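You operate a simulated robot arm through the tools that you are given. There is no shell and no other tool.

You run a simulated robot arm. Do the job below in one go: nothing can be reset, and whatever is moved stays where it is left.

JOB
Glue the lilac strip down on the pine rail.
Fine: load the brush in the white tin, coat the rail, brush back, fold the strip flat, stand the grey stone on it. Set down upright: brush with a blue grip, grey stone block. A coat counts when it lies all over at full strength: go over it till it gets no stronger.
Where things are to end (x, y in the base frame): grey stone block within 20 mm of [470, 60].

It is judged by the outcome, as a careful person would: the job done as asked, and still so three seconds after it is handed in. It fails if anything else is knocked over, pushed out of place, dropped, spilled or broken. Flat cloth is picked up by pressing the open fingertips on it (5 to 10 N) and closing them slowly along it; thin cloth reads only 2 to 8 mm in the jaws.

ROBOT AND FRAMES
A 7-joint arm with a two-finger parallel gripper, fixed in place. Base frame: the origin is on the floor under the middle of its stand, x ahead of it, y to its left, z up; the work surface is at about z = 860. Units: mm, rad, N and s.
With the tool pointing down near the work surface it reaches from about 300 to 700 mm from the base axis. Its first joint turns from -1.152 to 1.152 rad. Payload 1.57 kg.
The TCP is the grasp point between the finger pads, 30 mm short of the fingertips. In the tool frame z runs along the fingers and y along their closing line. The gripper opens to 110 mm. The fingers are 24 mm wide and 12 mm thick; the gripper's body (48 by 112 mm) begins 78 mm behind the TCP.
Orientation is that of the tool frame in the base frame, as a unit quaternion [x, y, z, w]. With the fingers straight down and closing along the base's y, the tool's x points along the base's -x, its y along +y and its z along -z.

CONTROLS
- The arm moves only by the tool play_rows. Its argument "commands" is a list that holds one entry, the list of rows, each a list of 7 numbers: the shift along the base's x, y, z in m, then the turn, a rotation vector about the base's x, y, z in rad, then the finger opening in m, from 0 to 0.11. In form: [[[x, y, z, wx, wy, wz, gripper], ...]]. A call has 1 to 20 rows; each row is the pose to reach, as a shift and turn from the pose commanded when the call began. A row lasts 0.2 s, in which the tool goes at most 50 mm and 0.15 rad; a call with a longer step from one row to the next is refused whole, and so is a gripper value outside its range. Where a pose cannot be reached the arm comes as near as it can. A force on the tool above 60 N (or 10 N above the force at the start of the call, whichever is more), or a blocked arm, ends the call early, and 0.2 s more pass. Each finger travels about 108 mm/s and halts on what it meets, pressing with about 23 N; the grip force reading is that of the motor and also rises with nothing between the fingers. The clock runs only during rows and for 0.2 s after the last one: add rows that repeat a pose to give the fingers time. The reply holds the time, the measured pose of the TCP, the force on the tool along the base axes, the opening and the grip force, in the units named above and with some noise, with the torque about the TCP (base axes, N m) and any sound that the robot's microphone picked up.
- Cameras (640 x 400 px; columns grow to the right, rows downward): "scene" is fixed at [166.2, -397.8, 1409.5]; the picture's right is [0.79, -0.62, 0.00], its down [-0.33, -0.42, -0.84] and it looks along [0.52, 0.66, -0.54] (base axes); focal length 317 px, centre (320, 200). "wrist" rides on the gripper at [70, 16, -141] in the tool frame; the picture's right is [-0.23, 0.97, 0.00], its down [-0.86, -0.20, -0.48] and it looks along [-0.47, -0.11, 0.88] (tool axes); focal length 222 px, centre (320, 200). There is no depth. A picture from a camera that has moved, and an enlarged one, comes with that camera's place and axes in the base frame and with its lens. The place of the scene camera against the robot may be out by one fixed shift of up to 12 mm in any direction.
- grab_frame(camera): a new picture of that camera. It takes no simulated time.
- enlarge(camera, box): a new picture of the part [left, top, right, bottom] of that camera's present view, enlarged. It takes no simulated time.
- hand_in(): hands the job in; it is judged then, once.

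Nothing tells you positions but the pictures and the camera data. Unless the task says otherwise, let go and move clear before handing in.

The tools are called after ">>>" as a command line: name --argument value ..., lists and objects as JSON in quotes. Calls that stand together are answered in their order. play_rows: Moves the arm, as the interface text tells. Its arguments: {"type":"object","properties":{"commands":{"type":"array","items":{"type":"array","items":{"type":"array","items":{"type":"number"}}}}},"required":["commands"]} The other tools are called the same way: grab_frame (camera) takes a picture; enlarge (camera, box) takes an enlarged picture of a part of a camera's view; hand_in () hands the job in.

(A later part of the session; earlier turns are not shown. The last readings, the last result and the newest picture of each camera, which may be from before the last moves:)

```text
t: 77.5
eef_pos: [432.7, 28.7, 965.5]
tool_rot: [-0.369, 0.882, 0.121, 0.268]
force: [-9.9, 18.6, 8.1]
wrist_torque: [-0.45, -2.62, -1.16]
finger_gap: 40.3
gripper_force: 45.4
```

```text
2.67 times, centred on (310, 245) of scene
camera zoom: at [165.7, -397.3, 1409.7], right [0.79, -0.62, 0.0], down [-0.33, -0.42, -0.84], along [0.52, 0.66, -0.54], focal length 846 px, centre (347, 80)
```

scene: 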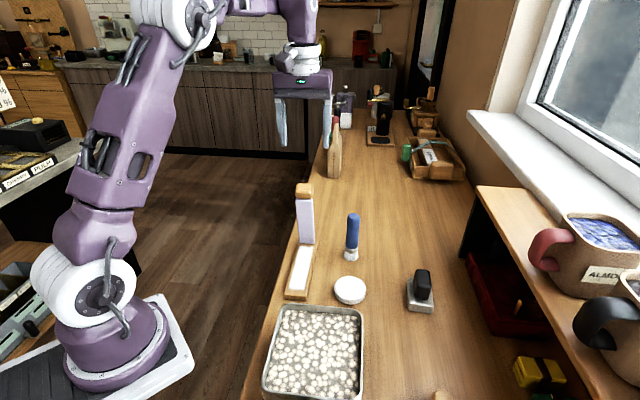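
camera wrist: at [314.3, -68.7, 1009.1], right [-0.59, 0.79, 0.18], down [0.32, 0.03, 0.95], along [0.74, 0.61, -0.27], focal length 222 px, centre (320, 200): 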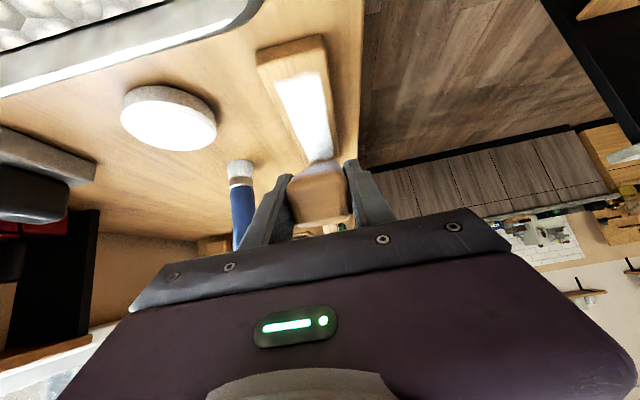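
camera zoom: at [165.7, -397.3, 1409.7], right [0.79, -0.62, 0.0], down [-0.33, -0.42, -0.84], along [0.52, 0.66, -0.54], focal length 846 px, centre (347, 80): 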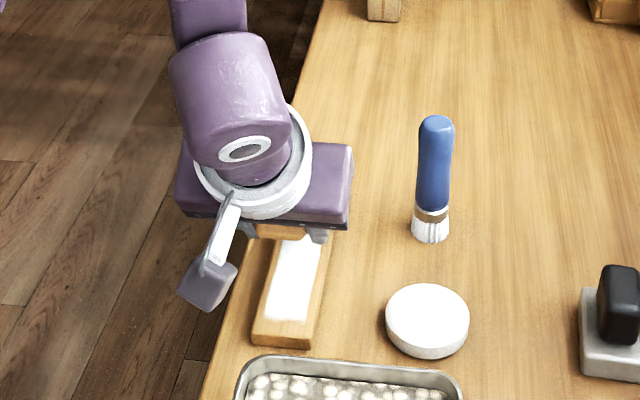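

The knob has slid about 18 mm deeper between the fingers, which explains the stress. I'll shift sideways 1 mm to relax, then continue the arc with less tilt, letting the knob pivot in the grip.

>>> play_rows --commands '[[[-0.0007, 0.0007, 0, 0, 0, 0, 0.01], [-0.0033, -0.002, -0.0058, -0.015, 0.015, 0, 0.01], [-0.006, -0.0046, -0.0117, -0.03, 0.03, 0, 0.01], [-0.006, -0.0046, -0.0117, -0.03, 0.03, 0, 0.01]]]'

```text
t: 78.5
eef_pos: [427.1, 23.2, 952.2]
tool_rot: [-0.371, 0.888, 0.113, 0.248]
force: [-13.6, 4.8, 12.9]
wrist_torque: [-0.7, -2.59, -1.12]
finger_gap: 39.9
gripper_force: 45.2
```

>>> play_rows --commands '[[[-0.0004, 0.0004, 0, -0.012, -0.012, -0.01, 0.01], [-0.0029, -0.0021, -0.0062, -0.022, -0.002, -0.01, 0.01], [-0.0052, -0.0044, -0.0122, -0.032, 0.008, -0.01, 0.01], [-0.0052, -0.0044, -0.0122, -0.032, 0.008, -0.01, 0.01]]]'

>>> enlarge --camera "scene" --box '[250, 170, 370, 320]'

```text
t: 79.5
eef_pos: [424.1, 20.1, 940.3]
tool_rot: [-0.369, 0.892, 0.098, 0.242]
force: [7.8, 6.2, 5.7]
wrist_torque: [1.0, -0.84, -0.22]
finger_gap: 39.6
gripper_force: 45.2
```

```text
2.67 times, centred on (310, 245) of scene
camera zoom: at [166.3, -397.7, 1409.5], right [0.79, -0.62, 0.0], down [-0.33, -0.42, -0.84], along [0.52, 0.66, -0.54], focal length 846 px, centre (347, 80)
```

zoom: 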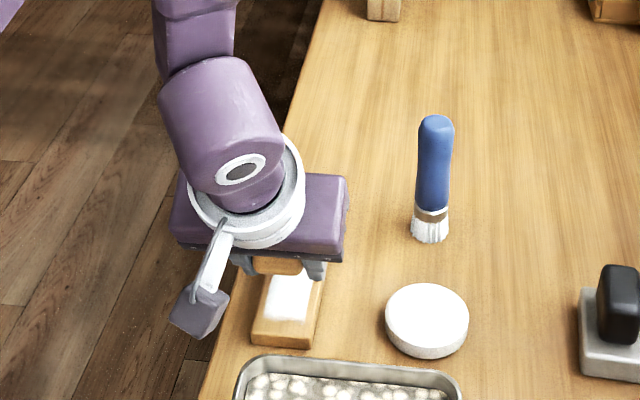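

>>> play_rows --commands '[[[-0.002, -0.002, -0.0065, -0.01, 0.01, 0, 0.01], [-0.0038, -0.0038, -0.0129, -0.02, 0.02, 0, 0.01], [-0.0054, -0.0054, -0.0195, -0.03, 0.03, 0, 0.01], [-0.0067, -0.0067, -0.0262, -0.04, 0.04, 0, 0.01], [-0.0067, -0.0067, -0.0262, -0.04, 0.04, 0, 0.01]]]'

>>> enlarge --camera "wrist" --box '[240, 30, 400, 240]'

>>> enlarge --camera "scene" --box '[250, 170, 370, 320]'

```text
t: 80.8
eef_pos: [414.4, 11.5, 914.8]
tool_rot: [-0.372, 0.899, 0.088, 0.215]
force: [-2.9, -12.0, 11.2]
wrist_torque: [0.71, -1.11, 0.08]
finger_gap: 39.3
gripper_force: 44.9
```

```text
1.90 times, centred on (320, 135) of wrist
camera zoom: at [313.2, -65.3, 1008.8], right [-0.55, 0.83, 0.1], down [0.53, 0.25, 0.81], along [0.65, 0.5, -0.57], focal length 423 px, centre (320, 324)
```

zoom: 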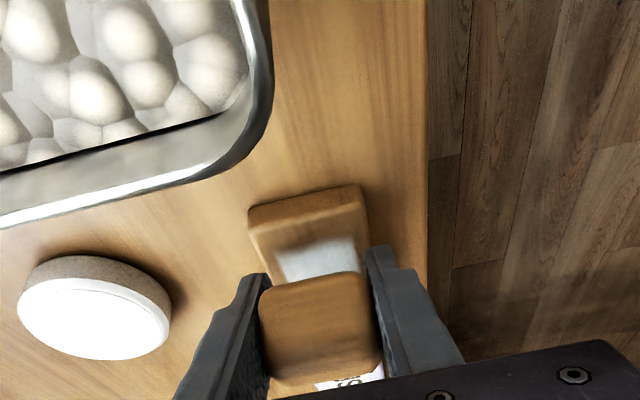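

```text
2.67 times, centred on (310, 245) of scene
camera zoom: at [165.9, -398.2, 1409.4], right [0.79, -0.62, 0.0], down [-0.33, -0.42, -0.84], along [0.52, 0.66, -0.54], focal length 846 px, centre (347, 80)
```

zoom: 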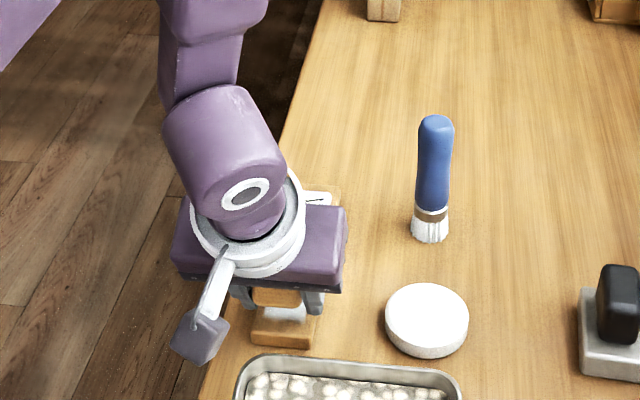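

The strip is folded to within about 10° of flat. I'll lower a little more and then let go slowly.

>>> play_rows --commands '[[[-0.0006, -0.0006, -0.004, -0.01, 0.01, 0, 0.01], [-0.0006, -0.0006, -0.004, -0.01, 0.01, 0, 0.03], [-0.0006, -0.0006, -0.004, -0.01, 0.01, 0, 0.038], [-0.0006, -0.0006, -0.004, -0.01, 0.01, 0, 0.041], [-0.0006, -0.0006, -0.004, -0.01, 0.01, 0, 0.044], [-0.0006, -0.0006, -0.004, -0.01, 0.01, 0, 0.048], [-0.0006, -0.0006, -0.004, -0.01, 0.01, 0, 0.054], [-0.0006, -0.0006, -0.004, -0.01, 0.01, 0, 0.06], [-0.0006, -0.0006, -0.004, -0.01, 0.01, 0, 0.06]]]'

>>> enlarge --camera "wrist" --box '[240, 30, 400, 240]'

>>> enlarge --camera "scene" --box '[250, 170, 370, 320]'

```text
t: 82.8
eef_pos: [414.6, 12.9, 910.4]
tool_rot: [-0.372, 0.9, 0.086, 0.209]
force: [0.0, -0.1, 0.9]
wrist_torque: [-0.03, 0.0, 0.02]
finger_gap: 60.0
gripper_force: 0.1
```

```text
1.90 times, centred on (320, 135) of wrist
camera zoom: at [314.1, -63.9, 1006.3], right [-0.54, 0.83, 0.1], down [0.53, 0.25, 0.81], along [0.65, 0.49, -0.58], focal length 423 px, centre (320, 324)
```

zoom: 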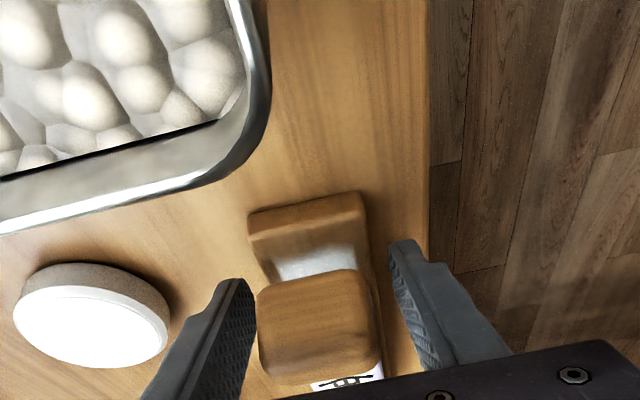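

```text
2.67 times, centred on (310, 245) of scene
camera zoom: at [166.2, -397.8, 1409.5], right [0.79, -0.62, 0.0], down [-0.33, -0.42, -0.84], along [0.52, 0.66, -0.54], focal length 846 px, centre (347, 80)
```

zoom: 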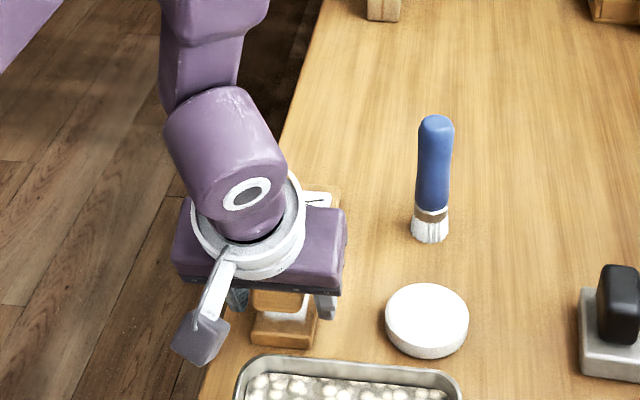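

The strip stayed where I let go, nearly flat. I'll rise clear, straighten the tool, close the fingers and press the strip down from above.

>>> play_rows --commands '[[[0, 0, 0.02, 0, 0, 0, 0.06], [0, 0, 0.045, 0, 0, 0, 0.06], [0, 0, 0.07, -0.05, 0.05, 0, 0.06], [0.0, 0.0, 0.09, -0.13, 0.13, 0, 0.06], [0.0, 0.0, 0.1, -0.22, 0.22, 0, 0.06], [0.0, 0.0, 0.11, -0.3, 0.3, 0, 0.06], [0.0, 0.0, 0.11, -0.323, 0.322, 0, 0.04], [0.0, 0.0, 0.11, -0.323, 0.322, 0, 0.02], [0.0, 0.0, 0.11, -0.323, 0.322, 0, 0.0], [0.0, 0.0, 0.11, -0.323, 0.322, 0, 0.0]]]'

>>> grab_frame --camera "wrist"

>>> enlarge --camera "scene" --box '[250, 170, 370, 320]'

```text
t: 85.0
eef_pos: [413.6, 10.2, 1020.2]
tool_rot: [-0.382, 0.924, -0.001, 0.0]
force: [0.1, 0.0, -0.1]
wrist_torque: [-0.01, -0.03, 0.0]
finger_gap: 0.0
gripper_force: 21.4
```

```text
taken
camera wrist: at [352.6, -26.0, 1160.6], right [-0.53, 0.85, 0.0], down [0.75, 0.46, 0.48], along [0.41, 0.25, -0.88], focal length 222 px, centre (320, 200)
```

wrist: 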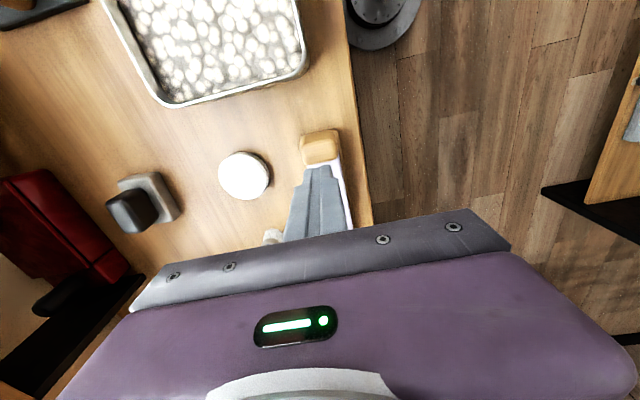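

```text
2.67 times, centred on (310, 245) of scene
camera zoom: at [166.2, -397.8, 1409.5], right [0.79, -0.62, 0.0], down [-0.33, -0.42, -0.84], along [0.52, 0.66, -0.54], focal length 846 px, centre (347, 80)
```

zoom: 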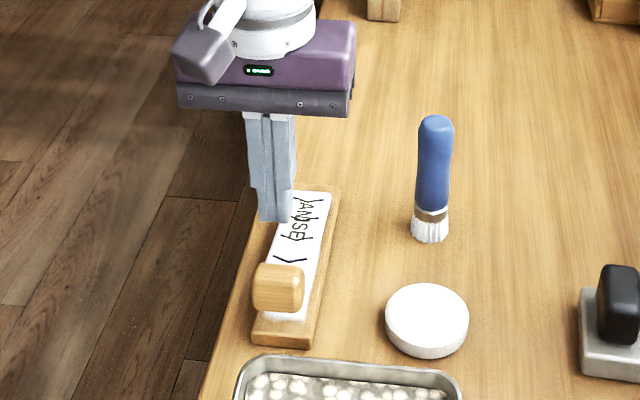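

>>> enlarge --camera "scene" --box '[270, 220, 350, 310]'

>>> enlarge --camera "wrist" --box '[270, 100, 370, 190]'

```text
4.44 times, centred on (310, 265) of scene
camera zoom: at [166.2, -397.8, 1409.5], right [0.79, -0.62, 0.0], down [-0.33, -0.42, -0.84], along [0.52, 0.66, -0.54], focal length 1411 px, centre (364, -89)
```

zoom: 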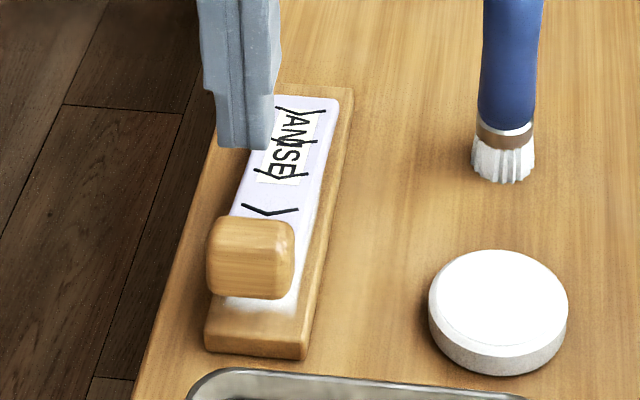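

```text
4.44 times, centred on (320, 145) of wrist
camera zoom: at [352.6, -26.0, 1160.6], right [-0.53, 0.85, 0.0], down [0.75, 0.46, 0.48], along [0.41, 0.25, -0.88], focal length 987 px, centre (320, 444)
```

zoom: 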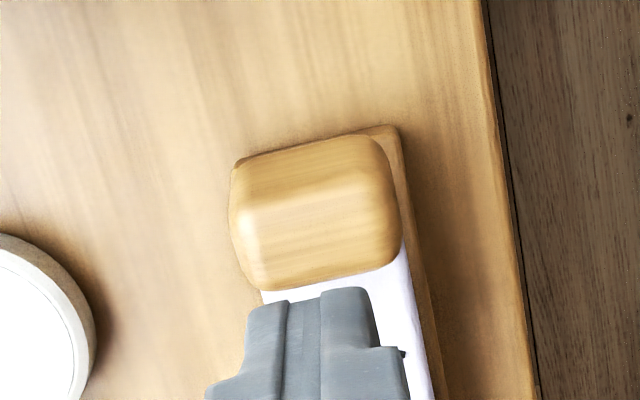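

The strip lies along the rail with its knob still slightly raised over the glue. I'll press down on the knob with the closed fingertips.

>>> play_rows --commands '[[[-0.0018, 0.0004, -0.015, 0, 0, 0, 0.0], [-0.0018, 0.0004, -0.032, 0, 0, 0, 0.0], [-0.0018, 0.0004, -0.045, 0, 0, 0, 0.0], [-0.0018, 0.0004, -0.053, 0, 0, 0, 0.0], [-0.0018, 0.0004, -0.06, 0, 0, 0, 0.0], [-0.0018, 0.0004, -0.066, 0, 0, 0, 0.0], [-0.0018, 0.0004, -0.072, 0, 0, 0, 0.0], [-0.0018, 0.0004, -0.076, 0, 0, 0, 0.0]]]'

>>> enlarge --camera "scene" --box '[270, 220, 350, 310]'

```text
t: 86.8
eef_pos: [413.1, 12.4, 944.5]
tool_rot: [-0.383, 0.924, -0.001, 0.0]
force: [0.6, 0.3, -0.4]
wrist_torque: [0.01, 0.01, 0.0]
finger_gap: 0.0
gripper_force: 21.3
```

```text
4.44 times, centred on (310, 265) of scene
camera zoom: at [166.2, -397.8, 1409.5], right [0.79, -0.62, 0.0], down [-0.33, -0.42, -0.84], along [0.52, 0.66, -0.54], focal length 1411 px, centre (364, -89)
```

zoom: 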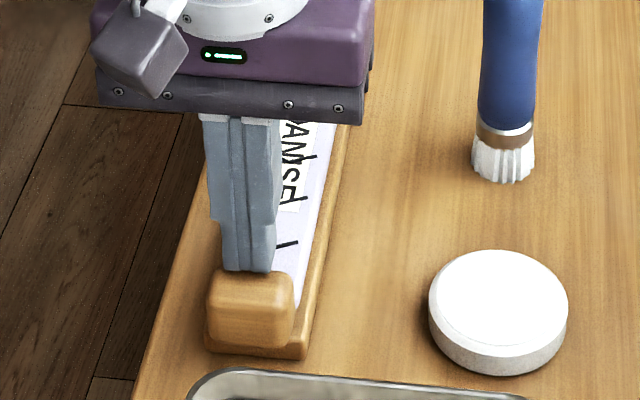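

>>> play_rows --commands '[[[-0.0004, -0.0004, -0.003, 0, 0, 0, 0.0], [-0.0007, -0.0007, -0.006, 0, 0, 0, 0.0], [-0.001, -0.001, -0.009, 0, 0, 0, 0.0]]]'

```text
t: 87.5
eef_pos: [412.2, 10.5, 937.4]
tool_rot: [-0.383, 0.924, -0.001, 0.001]
force: [-6.3, -5.4, 58.3]
wrist_torque: [-0.04, 0.19, -0.06]
finger_gap: 0.1
gripper_force: 21.3
```

The knob is down hard (58 N). I'll ease off, hold a steady moderate press for a couple of seconds, then look.

>>> play_rows --commands '[[[0, 0, 0.0008, 0, 0, 0, 0.0], [0, 0, 0.0008, 0, 0, 0, 0.0]]]'

>>> enlarge --camera "scene" --box '[270, 220, 350, 310]'

>>> enlarge --camera "wrist" --box '[260, 90, 380, 190]'

```text
t: 88.2
eef_pos: [412.0, 12.1, 936.8]
tool_rot: [-0.383, 0.924, -0.002, 0.001]
force: [5.0, -13.3, 57.4]
wrist_torque: [-0.26, -0.09, 0.12]
finger_gap: 0.0
gripper_force: 21.4
```

```text
4.44 times, centred on (310, 265) of scene
camera zoom: at [165.6, -398.2, 1409.5], right [0.79, -0.62, 0.0], down [-0.33, -0.42, -0.84], along [0.52, 0.66, -0.54], focal length 1411 px, centre (364, -89)
```

zoom: 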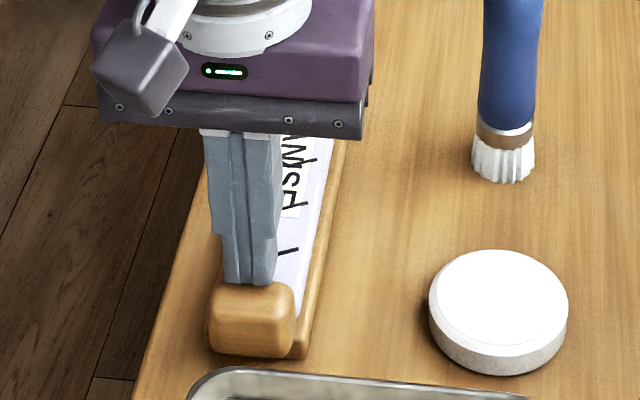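

```text
4.00 times, centred on (320, 140) of wrist
camera zoom: at [350.2, -25.8, 1077.6], right [-0.53, 0.85, 0.0], down [0.74, 0.46, 0.48], along [0.41, 0.25, -0.88], focal length 888 px, centre (320, 440)
```

zoom: 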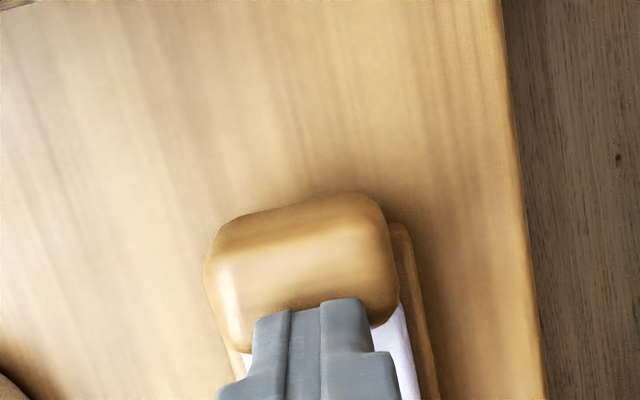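

>>> play_rows --commands '[[[0, 0, 0.001, 0, 0, 0, 0.0], [0, 0, 0.001, 0, 0, 0, 0.0], [0, 0, 0.001, 0, 0, 0, 0.0], [0, 0, 0.001, 0, 0, 0, 0.0], [0, 0, 0.001, 0, 0, 0, 0.0], [0, 0, 0.001, 0, 0, 0, 0.0], [0, 0, 0.001, 0, 0, 0, 0.0], [0, 0, 0.001, 0, 0, 0, 0.0]]]'

```text
t: 90.0
eef_pos: [412.5, 11.1, 937.9]
tool_rot: [-0.383, 0.924, -0.001, 0.002]
force: [8.6, -12.8, 50.5]
wrist_torque: [-0.29, -0.17, -0.02]
finger_gap: 0.0
gripper_force: 21.4
```

>>> play_rows --commands '[[[0, 0, 0.003, 0, 0, 0, 0.0], [0, 0, 0.01, 0, 0, 0, 0.0], [0, 0, 0.03, 0, 0, 0, 0.0], [0, 0, 0.06, 0, 0, 0, 0.0], [0, 0, 0.09, 0, 0, 0, 0.0], [0.015, 0.015, 0.11, 0, 0, 0, 0.0], [0.035, 0.035, 0.12, 0, 0, 0, 0.0], [0.055, 0.055, 0.12, 0, 0, 0, 0.0], [0.07, 0.07, 0.12, 0, 0, 0, 0.0], [0.07, 0.07, 0.12, 0, 0, 0, 0.0]]]'

>>> enlarge --camera "scene" --box '[270, 220, 350, 310]'

>>> enlarge --camera "wrist" --box '[250, 20, 390, 190]'

>>> grab_frame --camera "wrist"

```text
t: 92.2
eef_pos: [482.8, 82.3, 1057.4]
tool_rot: [-0.382, 0.924, -0.002, 0.001]
force: [-0.7, 1.2, 0.5]
wrist_torque: [0.01, 0.02, 0.01]
finger_gap: 0.0
gripper_force: 21.4
```

```text
4.44 times, centred on (310, 265) of scene
camera zoom: at [166.2, -397.8, 1409.5], right [0.79, -0.62, 0.0], down [-0.33, -0.42, -0.84], along [0.52, 0.66, -0.54], focal length 1411 px, centre (364, -89)
```

zoom: 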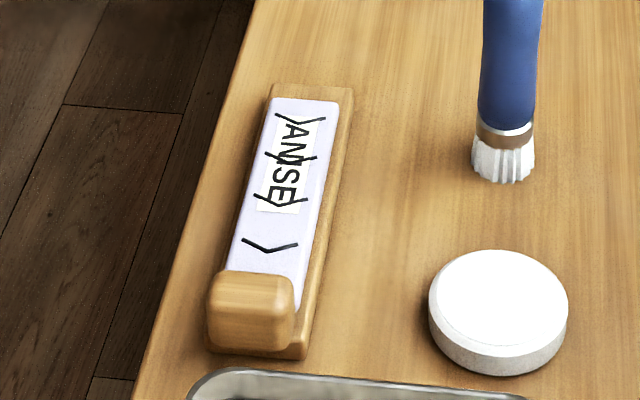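

```text
2.35 times, centred on (320, 105) of wrist
camera zoom: at [420.9, 44.9, 1197.8], right [-0.53, 0.85, 0.0], down [0.75, 0.46, 0.48], along [0.41, 0.25, -0.88], focal length 523 px, centre (320, 424)
```

zoom: 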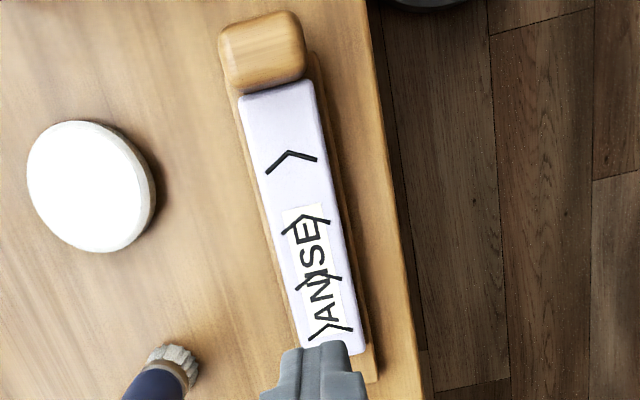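

```text
taken
camera wrist: at [420.9, 44.9, 1197.8], right [-0.53, 0.85, 0.0], down [0.75, 0.46, 0.48], along [0.41, 0.25, -0.88], focal length 222 px, centre (320, 200)
```

wrist: 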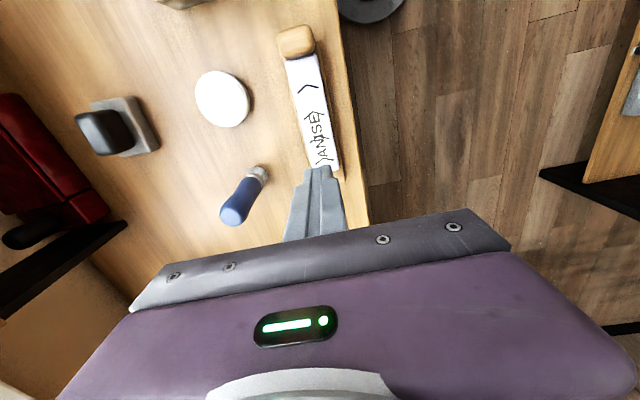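

>>> enlarge --camera "scene" --box '[280, 260, 330, 310]'

>>> enlarge --camera "scene" --box '[285, 225, 335, 275]'

>>> enlarge --camera "wrist" --box '[260, 10, 340, 90]'

```text
8.00 times, centred on (305, 285) of scene
camera zoom: at [166.2, -397.8, 1409.5], right [0.79, -0.62, 0.0], down [-0.33, -0.42, -0.84], along [0.52, 0.66, -0.54], focal length 2539 px, centre (440, -480)
```

zoom: 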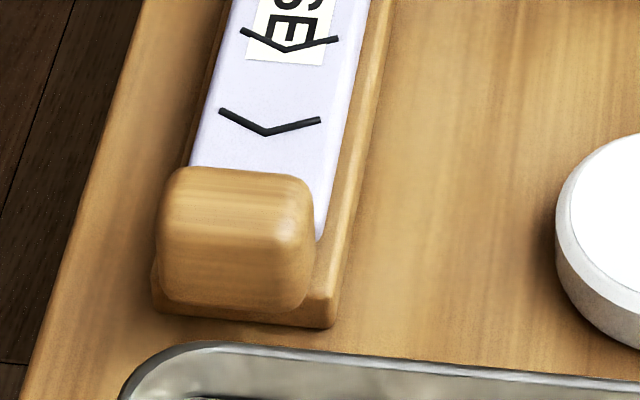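

```text
8.00 times, centred on (310, 250) of scene
camera zoom: at [166.2, -397.8, 1409.5], right [0.79, -0.62, 0.0], down [-0.33, -0.42, -0.84], along [0.52, 0.66, -0.54], focal length 2539 px, centre (400, -200)
```

zoom: 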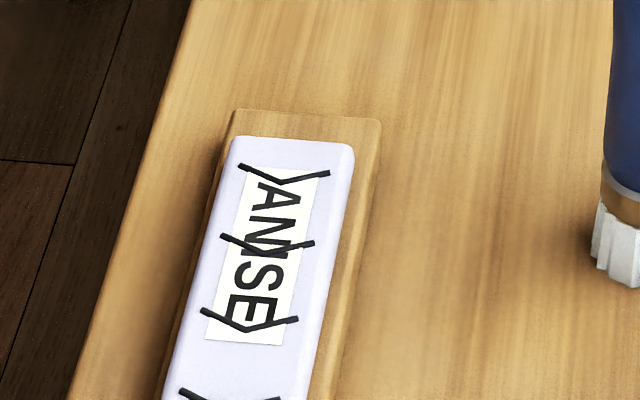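

```text
5.00 times, centred on (300, 50) of wrist
camera zoom: at [420.9, 44.9, 1197.8], right [-0.53, 0.85, 0.0], down [0.75, 0.46, 0.48], along [0.41, 0.25, -0.88], focal length 1111 px, centre (420, 950)
```

zoom: 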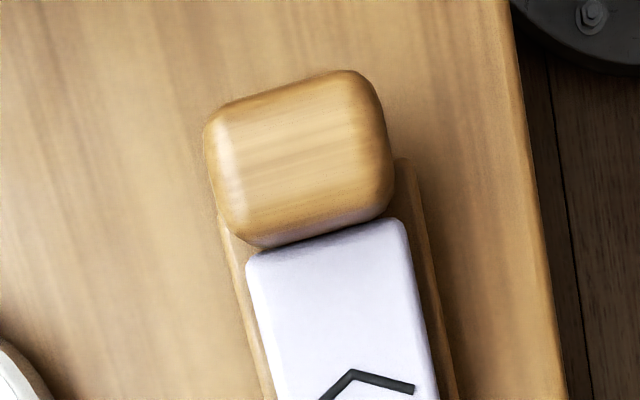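

The strip is folded down on the rail (the knob lifts by only a few mm, which the stone will hold down). Next, the stone: I'll move over and take a close look at it.

>>> play_rows --commands '[[[0.02, -0.03, 0.02, 0, 0, 0, 0.03], [0.04, -0.07, 0.04, 0, 0, 0, 0.06], [0.06, -0.11, 0.06, 0, 0, 0, 0.09], [0.08, -0.15, 0.08, 0, 0, 0, 0.11], [0.1, -0.19, 0.08, 0, 0, 0, 0.11], [0.12, -0.22, 0.08, 0, 0, 0, 0.11], [0.13, -0.24, 0.08, 0, 0, 0, 0.11], [0.13, -0.24, 0.08, 0, 0, 0, 0.11]]]'

>>> grab_frame --camera "wrist"

>>> enlarge --camera "scene" --box '[380, 240, 460, 330]'

>>> enlarge --camera "scene" --box '[270, 220, 350, 310]'

```text
t: 94.0
eef_pos: [612.7, -157.2, 1133.7]
tool_rot: [-0.383, 0.924, -0.001, -0.001]
force: [0.4, 0.2, 0.0]
wrist_torque: [0.0, -0.04, 0.03]
finger_gap: 110.0
gripper_force: 0.0
```

```text
taken
camera wrist: at [550.9, -195.4, 1275.5], right [-0.53, 0.85, 0.0], down [0.75, 0.46, 0.48], along [0.41, 0.25, -0.88], focal length 222 px, centre (320, 200)
```

wrist: 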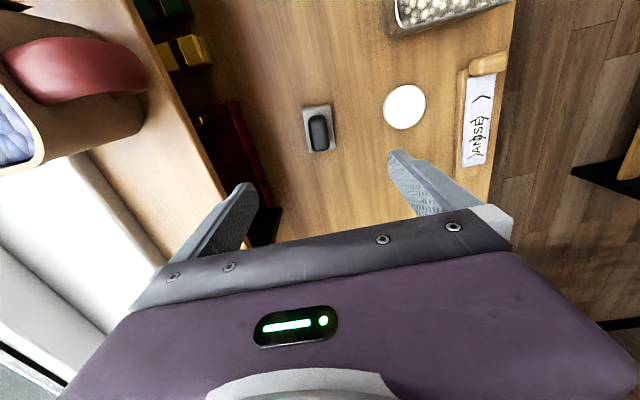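

```text
4.44 times, centred on (420, 285) of scene
camera zoom: at [166.2, -397.8, 1409.5], right [0.79, -0.62, 0.0], down [-0.33, -0.42, -0.84], along [0.52, 0.66, -0.54], focal length 1411 px, centre (-124, -178)
```

zoom: 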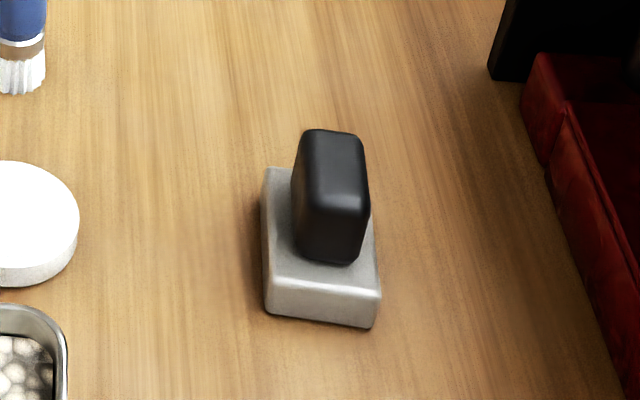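

```text
4.44 times, centred on (310, 265) of scene
camera zoom: at [166.2, -397.8, 1409.5], right [0.79, -0.62, 0.0], down [-0.33, -0.42, -0.84], along [0.52, 0.66, -0.54], focal length 1411 px, centre (364, -89)
```

zoom: 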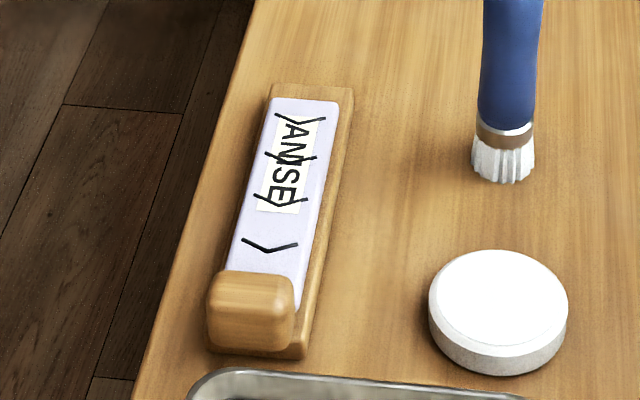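

>>> enlarge --camera "wrist" --box '[270, 80, 370, 180]'

>>> enlarge --camera "wrist" --box '[420, 30, 540, 190]'

```text
4.00 times, centred on (320, 130) of wrist
camera zoom: at [550.9, -195.4, 1275.5], right [-0.53, 0.85, 0.0], down [0.75, 0.46, 0.48], along [0.41, 0.25, -0.88], focal length 888 px, centre (320, 480)
```

zoom: 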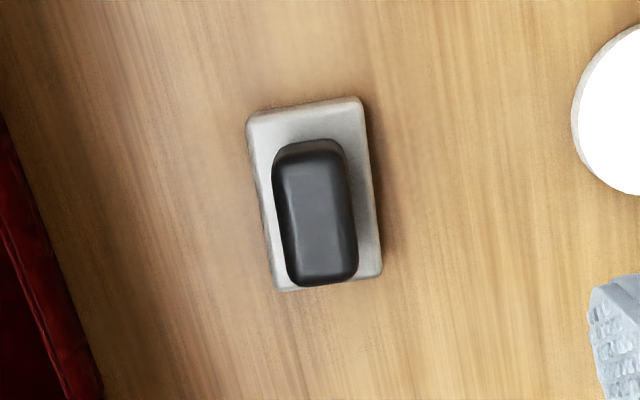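

```text
2.50 times, centred on (480, 110) of wrist
camera zoom: at [550.9, -195.4, 1275.5], right [-0.53, 0.85, 0.0], down [0.75, 0.46, 0.48], along [0.41, 0.25, -0.88], focal length 555 px, centre (-80, 425)
```

zoom: 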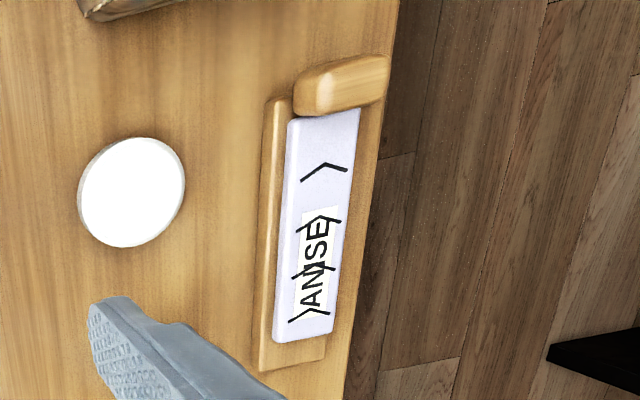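

>>> enlarge --camera "wrist" --box '[440, 40, 520, 110]'

>>> enlarge --camera "wrist" --box '[440, 110, 520, 180]'

```text
5.71 times, centred on (480, 75) of wrist
camera zoom: at [550.9, -195.4, 1275.5], right [-0.53, 0.85, 0.0], down [0.75, 0.46, 0.48], along [0.41, 0.25, -0.88], focal length 1269 px, centre (-594, 914)
```

zoom: 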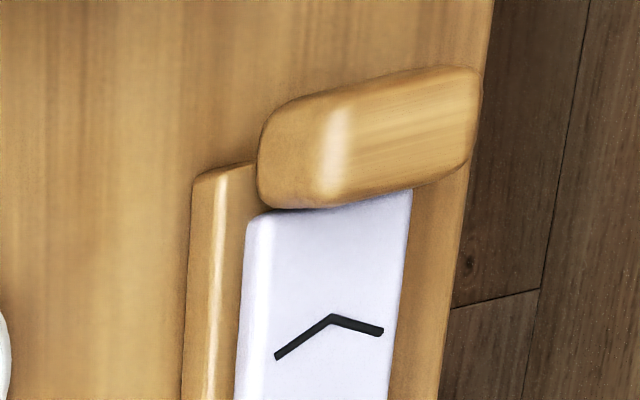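

```text
5.71 times, centred on (480, 145) of wrist
camera zoom: at [550.9, -195.4, 1275.5], right [-0.53, 0.85, 0.0], down [0.75, 0.46, 0.48], along [0.41, 0.25, -0.88], focal length 1269 px, centre (-594, 514)
```

zoom: 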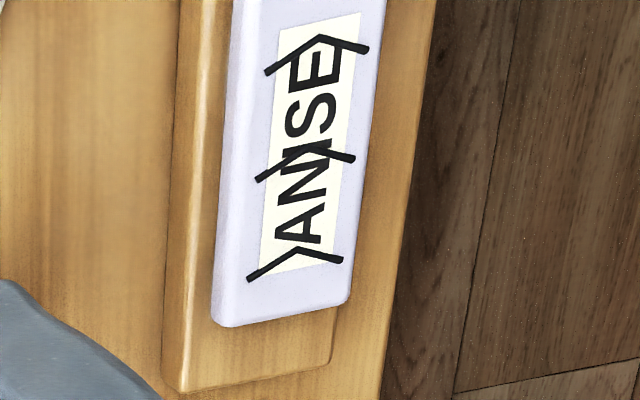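

The stone stands at about (617, -155), base about 47×74 mm with its long side at ~40°, black handle ~24 mm thick with its top near z 930. I'll align with the handle and go down to just above it.

>>> play_rows --commands '[[[0.002, 0.001, -0.02, 0, 0, -0.04, 0.09], [0.0044, 0.002, -0.045, 0, 0, -0.082, 0.07], [0.0044, 0.002, -0.075, 0, 0, -0.082, 0.07], [0.0044, 0.002, -0.105, 0, 0, -0.082, 0.07], [0.0044, 0.002, -0.13, 0, 0, -0.082, 0.07], [0.0044, 0.002, -0.135, 0, 0, -0.082, 0.07], [0.0044, 0.002, -0.135, 0, 0, -0.082, 0.07]]]'

>>> grab_frame --camera "wrist"

>>> enlarge --camera "wrist" --box '[240, 100, 400, 220]'

>>> enlarge --camera "scene" --box '[370, 200, 490, 330]'

```text
t: 95.5
eef_pos: [616.1, -156.3, 1001.5]
tool_rot: [-0.345, 0.939, -0.001, 0.0]
force: [-0.4, 0.5, -0.1]
wrist_torque: [0.02, 0.02, 0.01]
finger_gap: 70.2
gripper_force: 0.0
```

```text
taken
camera wrist: at [551.6, -188.0, 1142.5], right [-0.46, 0.89, 0.0], down [0.78, 0.4, 0.48], along [0.43, 0.22, -0.88], focal length 222 px, centre (320, 200)
```

wrist: 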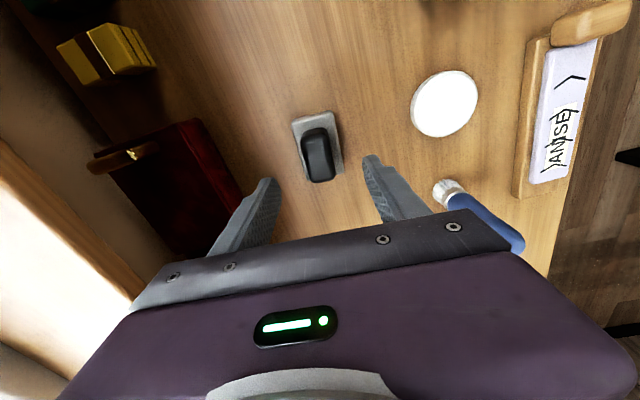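

```text
3.33 times, centred on (320, 160) of wrist
camera zoom: at [551.6, -188.0, 1142.5], right [-0.46, 0.89, 0.0], down [0.78, 0.4, 0.48], along [0.43, 0.22, -0.88], focal length 740 px, centre (320, 333)
```

zoom: 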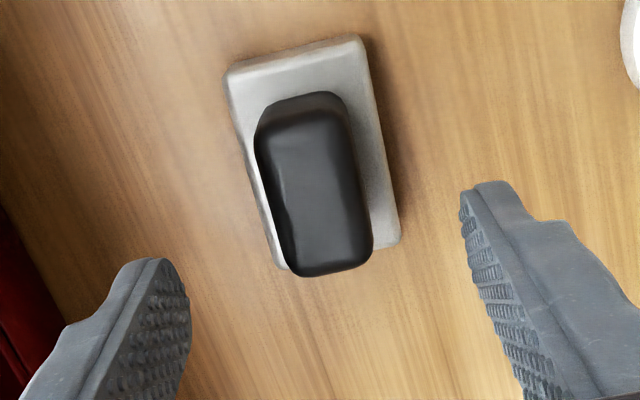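

```text
3.08 times, centred on (430, 265) of scene
camera zoom: at [166.2, -397.8, 1409.5], right [0.79, -0.62, 0.0], down [-0.33, -0.42, -0.84], along [0.52, 0.66, -0.54], focal length 977 px, centre (-18, 0)
```

zoom: 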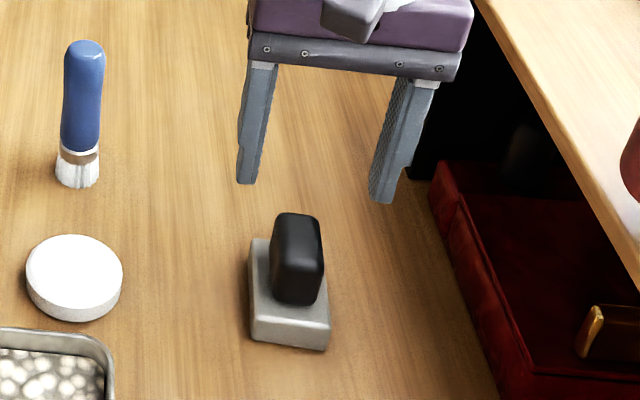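

>>> play_rows --commands '[[[0, -0.002, -0.02, 0, 0, 0, 0.07], [0, -0.002, -0.045, 0, 0, 0, 0.07], [0, -0.002, -0.065, 0, 0, 0, 0.065], [0, -0.002, -0.076, 0, 0, 0, 0.06], [0, -0.002, -0.081, 0, 0, 0, 0.06], [0, -0.002, -0.081, 0, 0, 0, 0.06]]]'

>>> enlarge --camera "scene" --box '[380, 200, 480, 330]'

>>> enlarge --camera "wrist" --box '[240, 100, 400, 240]'

```text
t: 97.0
eef_pos: [616.5, -157.9, 920.9]
tool_rot: [-0.345, 0.939, 0.0, 0.0]
force: [-0.6, 0.0, -0.1]
wrist_torque: [0.01, 0.0, -0.01]
finger_gap: 60.0
gripper_force: 0.0
```

```text
3.08 times, centred on (430, 265) of scene
camera zoom: at [166.2, -397.8, 1409.5], right [0.79, -0.62, 0.0], down [-0.33, -0.42, -0.84], along [0.52, 0.66, -0.54], focal length 977 px, centre (-18, 0)
```

zoom: 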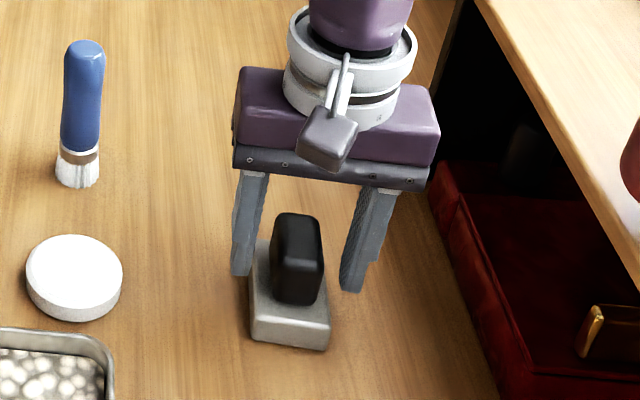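

```text
2.86 times, centred on (320, 170) of wrist
camera zoom: at [551.5, -190.9, 1062.1], right [-0.46, 0.89, 0.0], down [0.78, 0.4, 0.48], along [0.43, 0.22, -0.88], focal length 635 px, centre (320, 286)
```

zoom: 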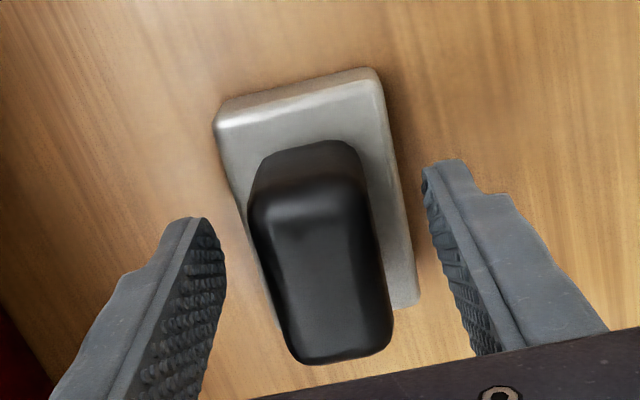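

>>> play_rows --commands '[[[0, 0, -0.003, 0, 0, 0, 0.055], [0, 0, -0.004, 0, 0, 0, 0.045], [0, 0, -0.004, 0, 0, 0, 0.038], [0, 0, -0.004, 0, 0, 0, 0.032], [0, 0, -0.004, 0, 0, 0, 0.027], [0, 0, -0.004, 0, 0, 0, 0.022], [0, 0, -0.004, 0, 0, 0, 0.015], [0, 0, -0.004, 0, 0, 0, 0.005], [0, 0, -0.004, 0, 0, 0, 0.0], [0, 0, -0.004, 0, 0, 0, 0.0]]]'

```text
t: 99.2
eef_pos: [615.4, -157.6, 918.4]
tool_rot: [-0.345, 0.939, 0.0, 0.001]
force: [-1.0, -1.5, 1.0]
wrist_torque: [0.1, -0.01, 0.01]
finger_gap: 29.8
gripper_force: 22.8
```

The handle is gripped (29.8 mm). Lifting a little to feel the weight and check the grip.

>>> play_rows --commands '[[[0, 0, 0.003, 0, 0, 0, 0.0], [0, 0, 0.008, 0, 0, 0, 0.0], [0, 0, 0.012, 0, 0, 0, 0.0], [0, 0, 0.012, 0, 0, 0, 0.0]]]'

>>> enlarge --camera "scene" --box '[380, 200, 480, 330]'

```text
t: 100.2
eef_pos: [615.5, -158.9, 929.7]
tool_rot: [-0.344, 0.939, 0.0, 0.0]
force: [-0.1, 0.5, -4.7]
wrist_torque: [-0.02, 0.0, -0.02]
finger_gap: 29.8
gripper_force: 23.0
```

```text
3.08 times, centred on (430, 265) of scene
camera zoom: at [166.3, -397.8, 1409.5], right [0.79, -0.62, 0.0], down [-0.33, -0.42, -0.84], along [0.52, 0.66, -0.54], focal length 977 px, centre (-18, 0)
```

zoom: 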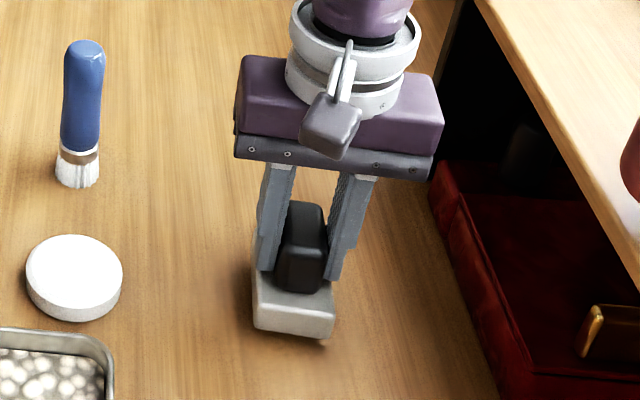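

The stone hangs steady (about 0.45 kg). I'll raise it and carry it over to above the strip at about (468, 64), turning it 4.7° to line up with the rail.

>>> play_rows --commands '[[[0, 0, 0.02, 0, 0, 0, 0.0], [0, 0, 0.045, 0, 0, 0, 0.0], [-0.005, 0.008, 0.065, 0, 0, 0, 0.0], [-0.017, 0.025, 0.07, 0, 0, 0.01, 0.0], [-0.031, 0.046, 0.07, 0, 0, 0.02, 0.0], [-0.046, 0.068, 0.07, 0, 0, 0.03, 0.0], [-0.061, 0.09, 0.07, 0, 0, 0.04, 0.0], [-0.076, 0.112, 0.07, 0, 0, 0.05, 0.0], [-0.091, 0.134, 0.07, 0, 0, 0.06, 0.0], [-0.106, 0.157, 0.07, 0, 0, 0.07, 0.0], [-0.121, 0.179, 0.07, 0, 0, 0.08, 0.0], [-0.134, 0.198, 0.07, 0, 0, 0.082, 0.0], [-0.144, 0.213, 0.07, 0, 0, 0.082, 0.0], [-0.1495, 0.2208, 0.07, 0, 0, 0.082, 0.0], [-0.1495, 0.2208, 0.07, 0, 0, 0.082, 0.0]]]'

>>> grab_frame --camera "wrist"

>>> enlarge --camera "scene" --box '[260, 160, 380, 320]'

```text
t: 103.3
eef_pos: [467.2, 61.5, 998.3]
tool_rot: [-0.383, 0.924, -0.001, 0.0]
force: [0.2, -0.6, -2.3]
wrist_torque: [-0.01, 0.0, 0.04]
finger_gap: 30.0
gripper_force: 23.2
```

```text
taken
camera wrist: at [405.9, 24.8, 1139.9], right [-0.53, 0.85, 0.0], down [0.74, 0.46, 0.48], along [0.41, 0.25, -0.88], focal length 222 px, centre (320, 200)
```

wrist: 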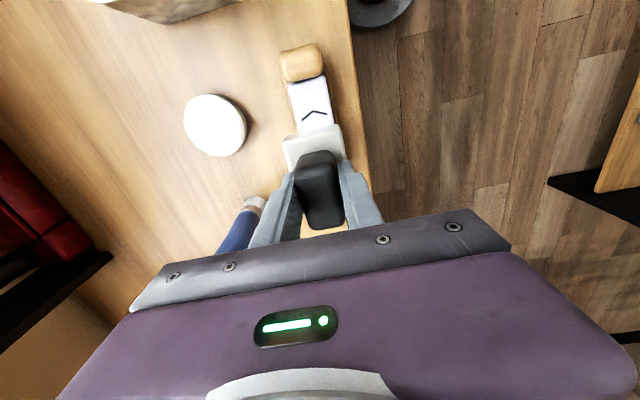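

```text
2.50 times, centred on (320, 240) of scene
camera zoom: at [166.2, -397.8, 1409.5], right [0.79, -0.62, 0.0], down [-0.33, -0.42, -0.84], along [0.52, 0.66, -0.54], focal length 794 px, centre (320, 100)
```

zoom: 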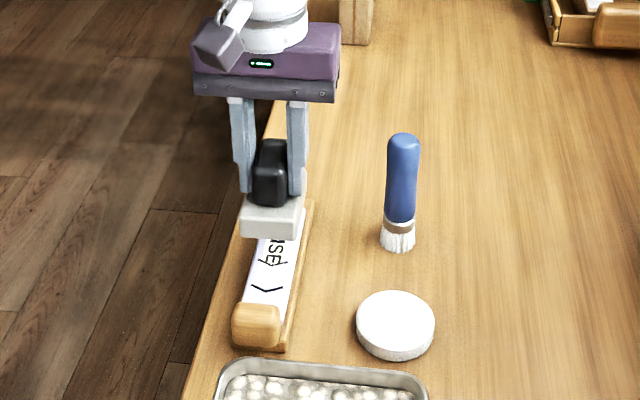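

>>> enlarge --camera "wrist" --box '[240, 30, 380, 180]'

```text
2.67 times, centred on (310, 105) of wrist
camera zoom: at [405.9, 24.8, 1139.9], right [-0.53, 0.85, 0.0], down [0.74, 0.46, 0.48], along [0.41, 0.25, -0.88], focal length 592 px, centre (347, 453)
```

zoom: 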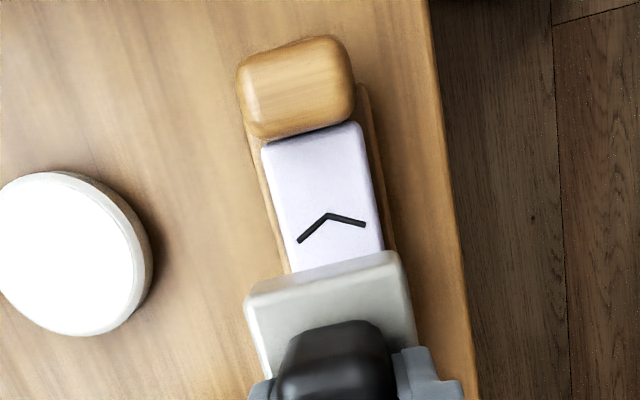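

The stone lines up over the strip. Lowering toward it now.

>>> play_rows --commands '[[[0, 0, -0.015, 0, 0, 0, 0.0], [0, 0, -0.032, 0, 0, 0, 0.0], [0, 0, -0.044, 0, 0, 0, 0.0], [0, 0, -0.049, 0, 0, 0, 0.0], [0, 0, -0.052, 0, 0, 0, 0.0], [0, 0, -0.052, 0, 0, 0, 0.0]]]'

>>> enlarge --camera "scene" --box '[265, 200, 345, 310]'

```text
t: 104.8
eef_pos: [467.9, 62.6, 946.7]
tool_rot: [-0.383, 0.924, 0.0, 0.001]
force: [0.0, 0.2, -3.2]
wrist_torque: [0.0, 0.04, 0.0]
finger_gap: 29.9
gripper_force: 23.4
```

```text
3.64 times, centred on (305, 255) of scene
camera zoom: at [166.2, -397.8, 1409.5], right [0.79, -0.62, 0.0], down [-0.33, -0.42, -0.84], along [0.52, 0.66, -0.54], focal length 1154 px, centre (374, 0)
```

zoom: 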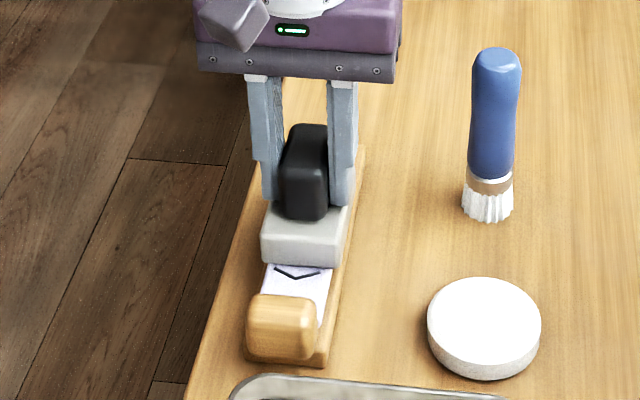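

>>> play_rows --commands '[[[0, 0, -0.001, 0, 0, 0, 0.0], [0, 0, -0.002, 0, 0, 0, 0.0], [0, 0, -0.003, 0, 0, 0, 0.0]]]'

>>> play_rows --commands '[[[0, 0, -0.001, 0, 0, 0, 0.0], [0, 0, -0.002, 0, 0, 0, 0.0]]]'

```text
t: 105.5
eef_pos: [467.9, 62.4, 944.5]
tool_rot: [-0.383, 0.924, 0.0, 0.001]
force: [-1.4, 1.1, 15.9]
wrist_torque: [0.23, 0.1, 0.01]
finger_gap: 29.5
gripper_force: 22.7
```

```text
t: 106.2
eef_pos: [467.2, 63.4, 942.0]
tool_rot: [-0.383, 0.924, -0.001, 0.001]
force: [-4.3, -1.4, 32.1]
wrist_torque: [0.48, -0.06, -0.01]
finger_gap: 30.2
gripper_force: 22.7
```

The stone is on the strip (32 N). I'll hold it pressed for two seconds, then ease off.

>>> play_rows --commands '[[[0, 0, 0, 0, 0, 0, 0.0], [0, 0, 0, 0, 0, 0, 0.0], [0, 0, 0, 0, 0, 0, 0.0], [0, 0, 0, 0, 0, 0, 0.0], [0, 0, 0, 0, 0, 0, 0.0], [0, 0, 0, 0, 0, 0, 0.0], [0, 0, 0, 0, 0, 0, 0.0], [0, 0, 0, 0, 0, 0, 0.0], [0, 0, 0, 0, 0, 0, 0.0], [0, 0, 0, 0, 0, 0, 0.0]]]'

>>> enlarge --camera "scene" --box '[270, 220, 340, 310]'

>>> enlarge --camera "wrist" --box '[240, 10, 380, 180]'

```text
t: 108.3
eef_pos: [466.7, 62.1, 943.4]
tool_rot: [-0.384, 0.923, 0.0, 0.001]
force: [2.4, -1.1, 44.0]
wrist_torque: [0.84, -0.66, 0.0]
finger_gap: 29.6
gripper_force: 23.2
```

```text
4.44 times, centred on (305, 265) of scene
camera zoom: at [165.6, -398.0, 1409.5], right [0.79, -0.62, 0.0], down [-0.33, -0.42, -0.84], along [0.52, 0.66, -0.54], focal length 1411 px, centre (387, -89)
```

zoom: 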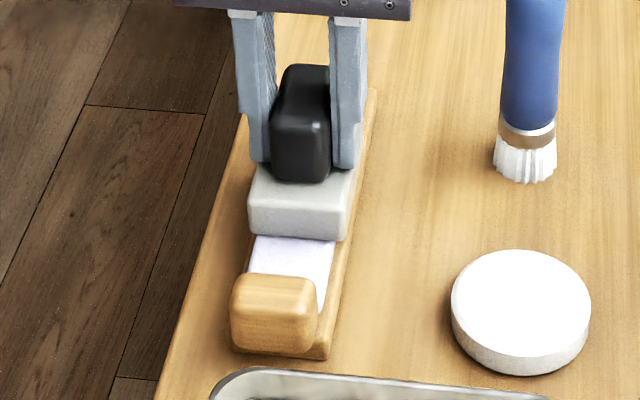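

```text
2.35 times, centred on (310, 95) of wrist
camera zoom: at [405.3, 25.2, 1083.6], right [-0.53, 0.85, 0.0], down [0.74, 0.46, 0.48], along [0.41, 0.25, -0.88], focal length 523 px, centre (344, 447)
```

zoom: 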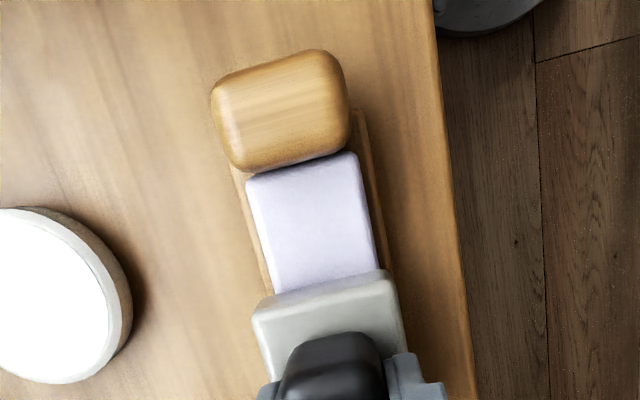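

>>> play_rows --commands '[[[0, 0, 0.001, 0, 0, 0, 0.0], [0, 0, 0.002, 0, 0, 0, 0.0], [0, 0, 0.0025, 0, 0, 0, 0.0], [0, 0, 0.0025, 0, 0, 0, 0.0]]]'

```text
t: 109.3
eef_pos: [464.7, 63.2, 943.7]
tool_rot: [-0.383, 0.924, 0.001, -0.003]
force: [-0.2, -0.4, -2.1]
wrist_torque: [-0.05, 0.01, -0.02]
finger_gap: 29.9
gripper_force: 23.3
```

>>> play_rows --commands '[[[0, 0, -0.0008, 0, 0, 0, 0.0], [0, 0, -0.001, 0, 0, 0, 0.0], [0, 0, -0.001, 0, 0, 0, 0.0]]]'

>>> enlarge --camera "scene" --box '[270, 220, 340, 310]'

```text
t: 110.2
eef_pos: [466.8, 62.4, 943.1]
tool_rot: [-0.383, 0.924, 0.0, -0.001]
force: [-2.8, -1.2, 4.4]
wrist_torque: [-0.24, 0.38, -0.02]
finger_gap: 30.1
gripper_force: 22.9
```

```text
4.44 times, centred on (305, 265) of scene
camera zoom: at [166.1, -397.9, 1409.5], right [0.79, -0.62, 0.0], down [-0.33, -0.42, -0.84], along [0.52, 0.66, -0.54], focal length 1411 px, centre (387, -89)
```

zoom: 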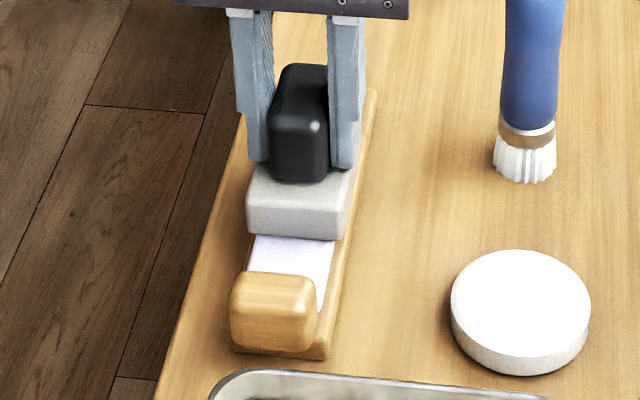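

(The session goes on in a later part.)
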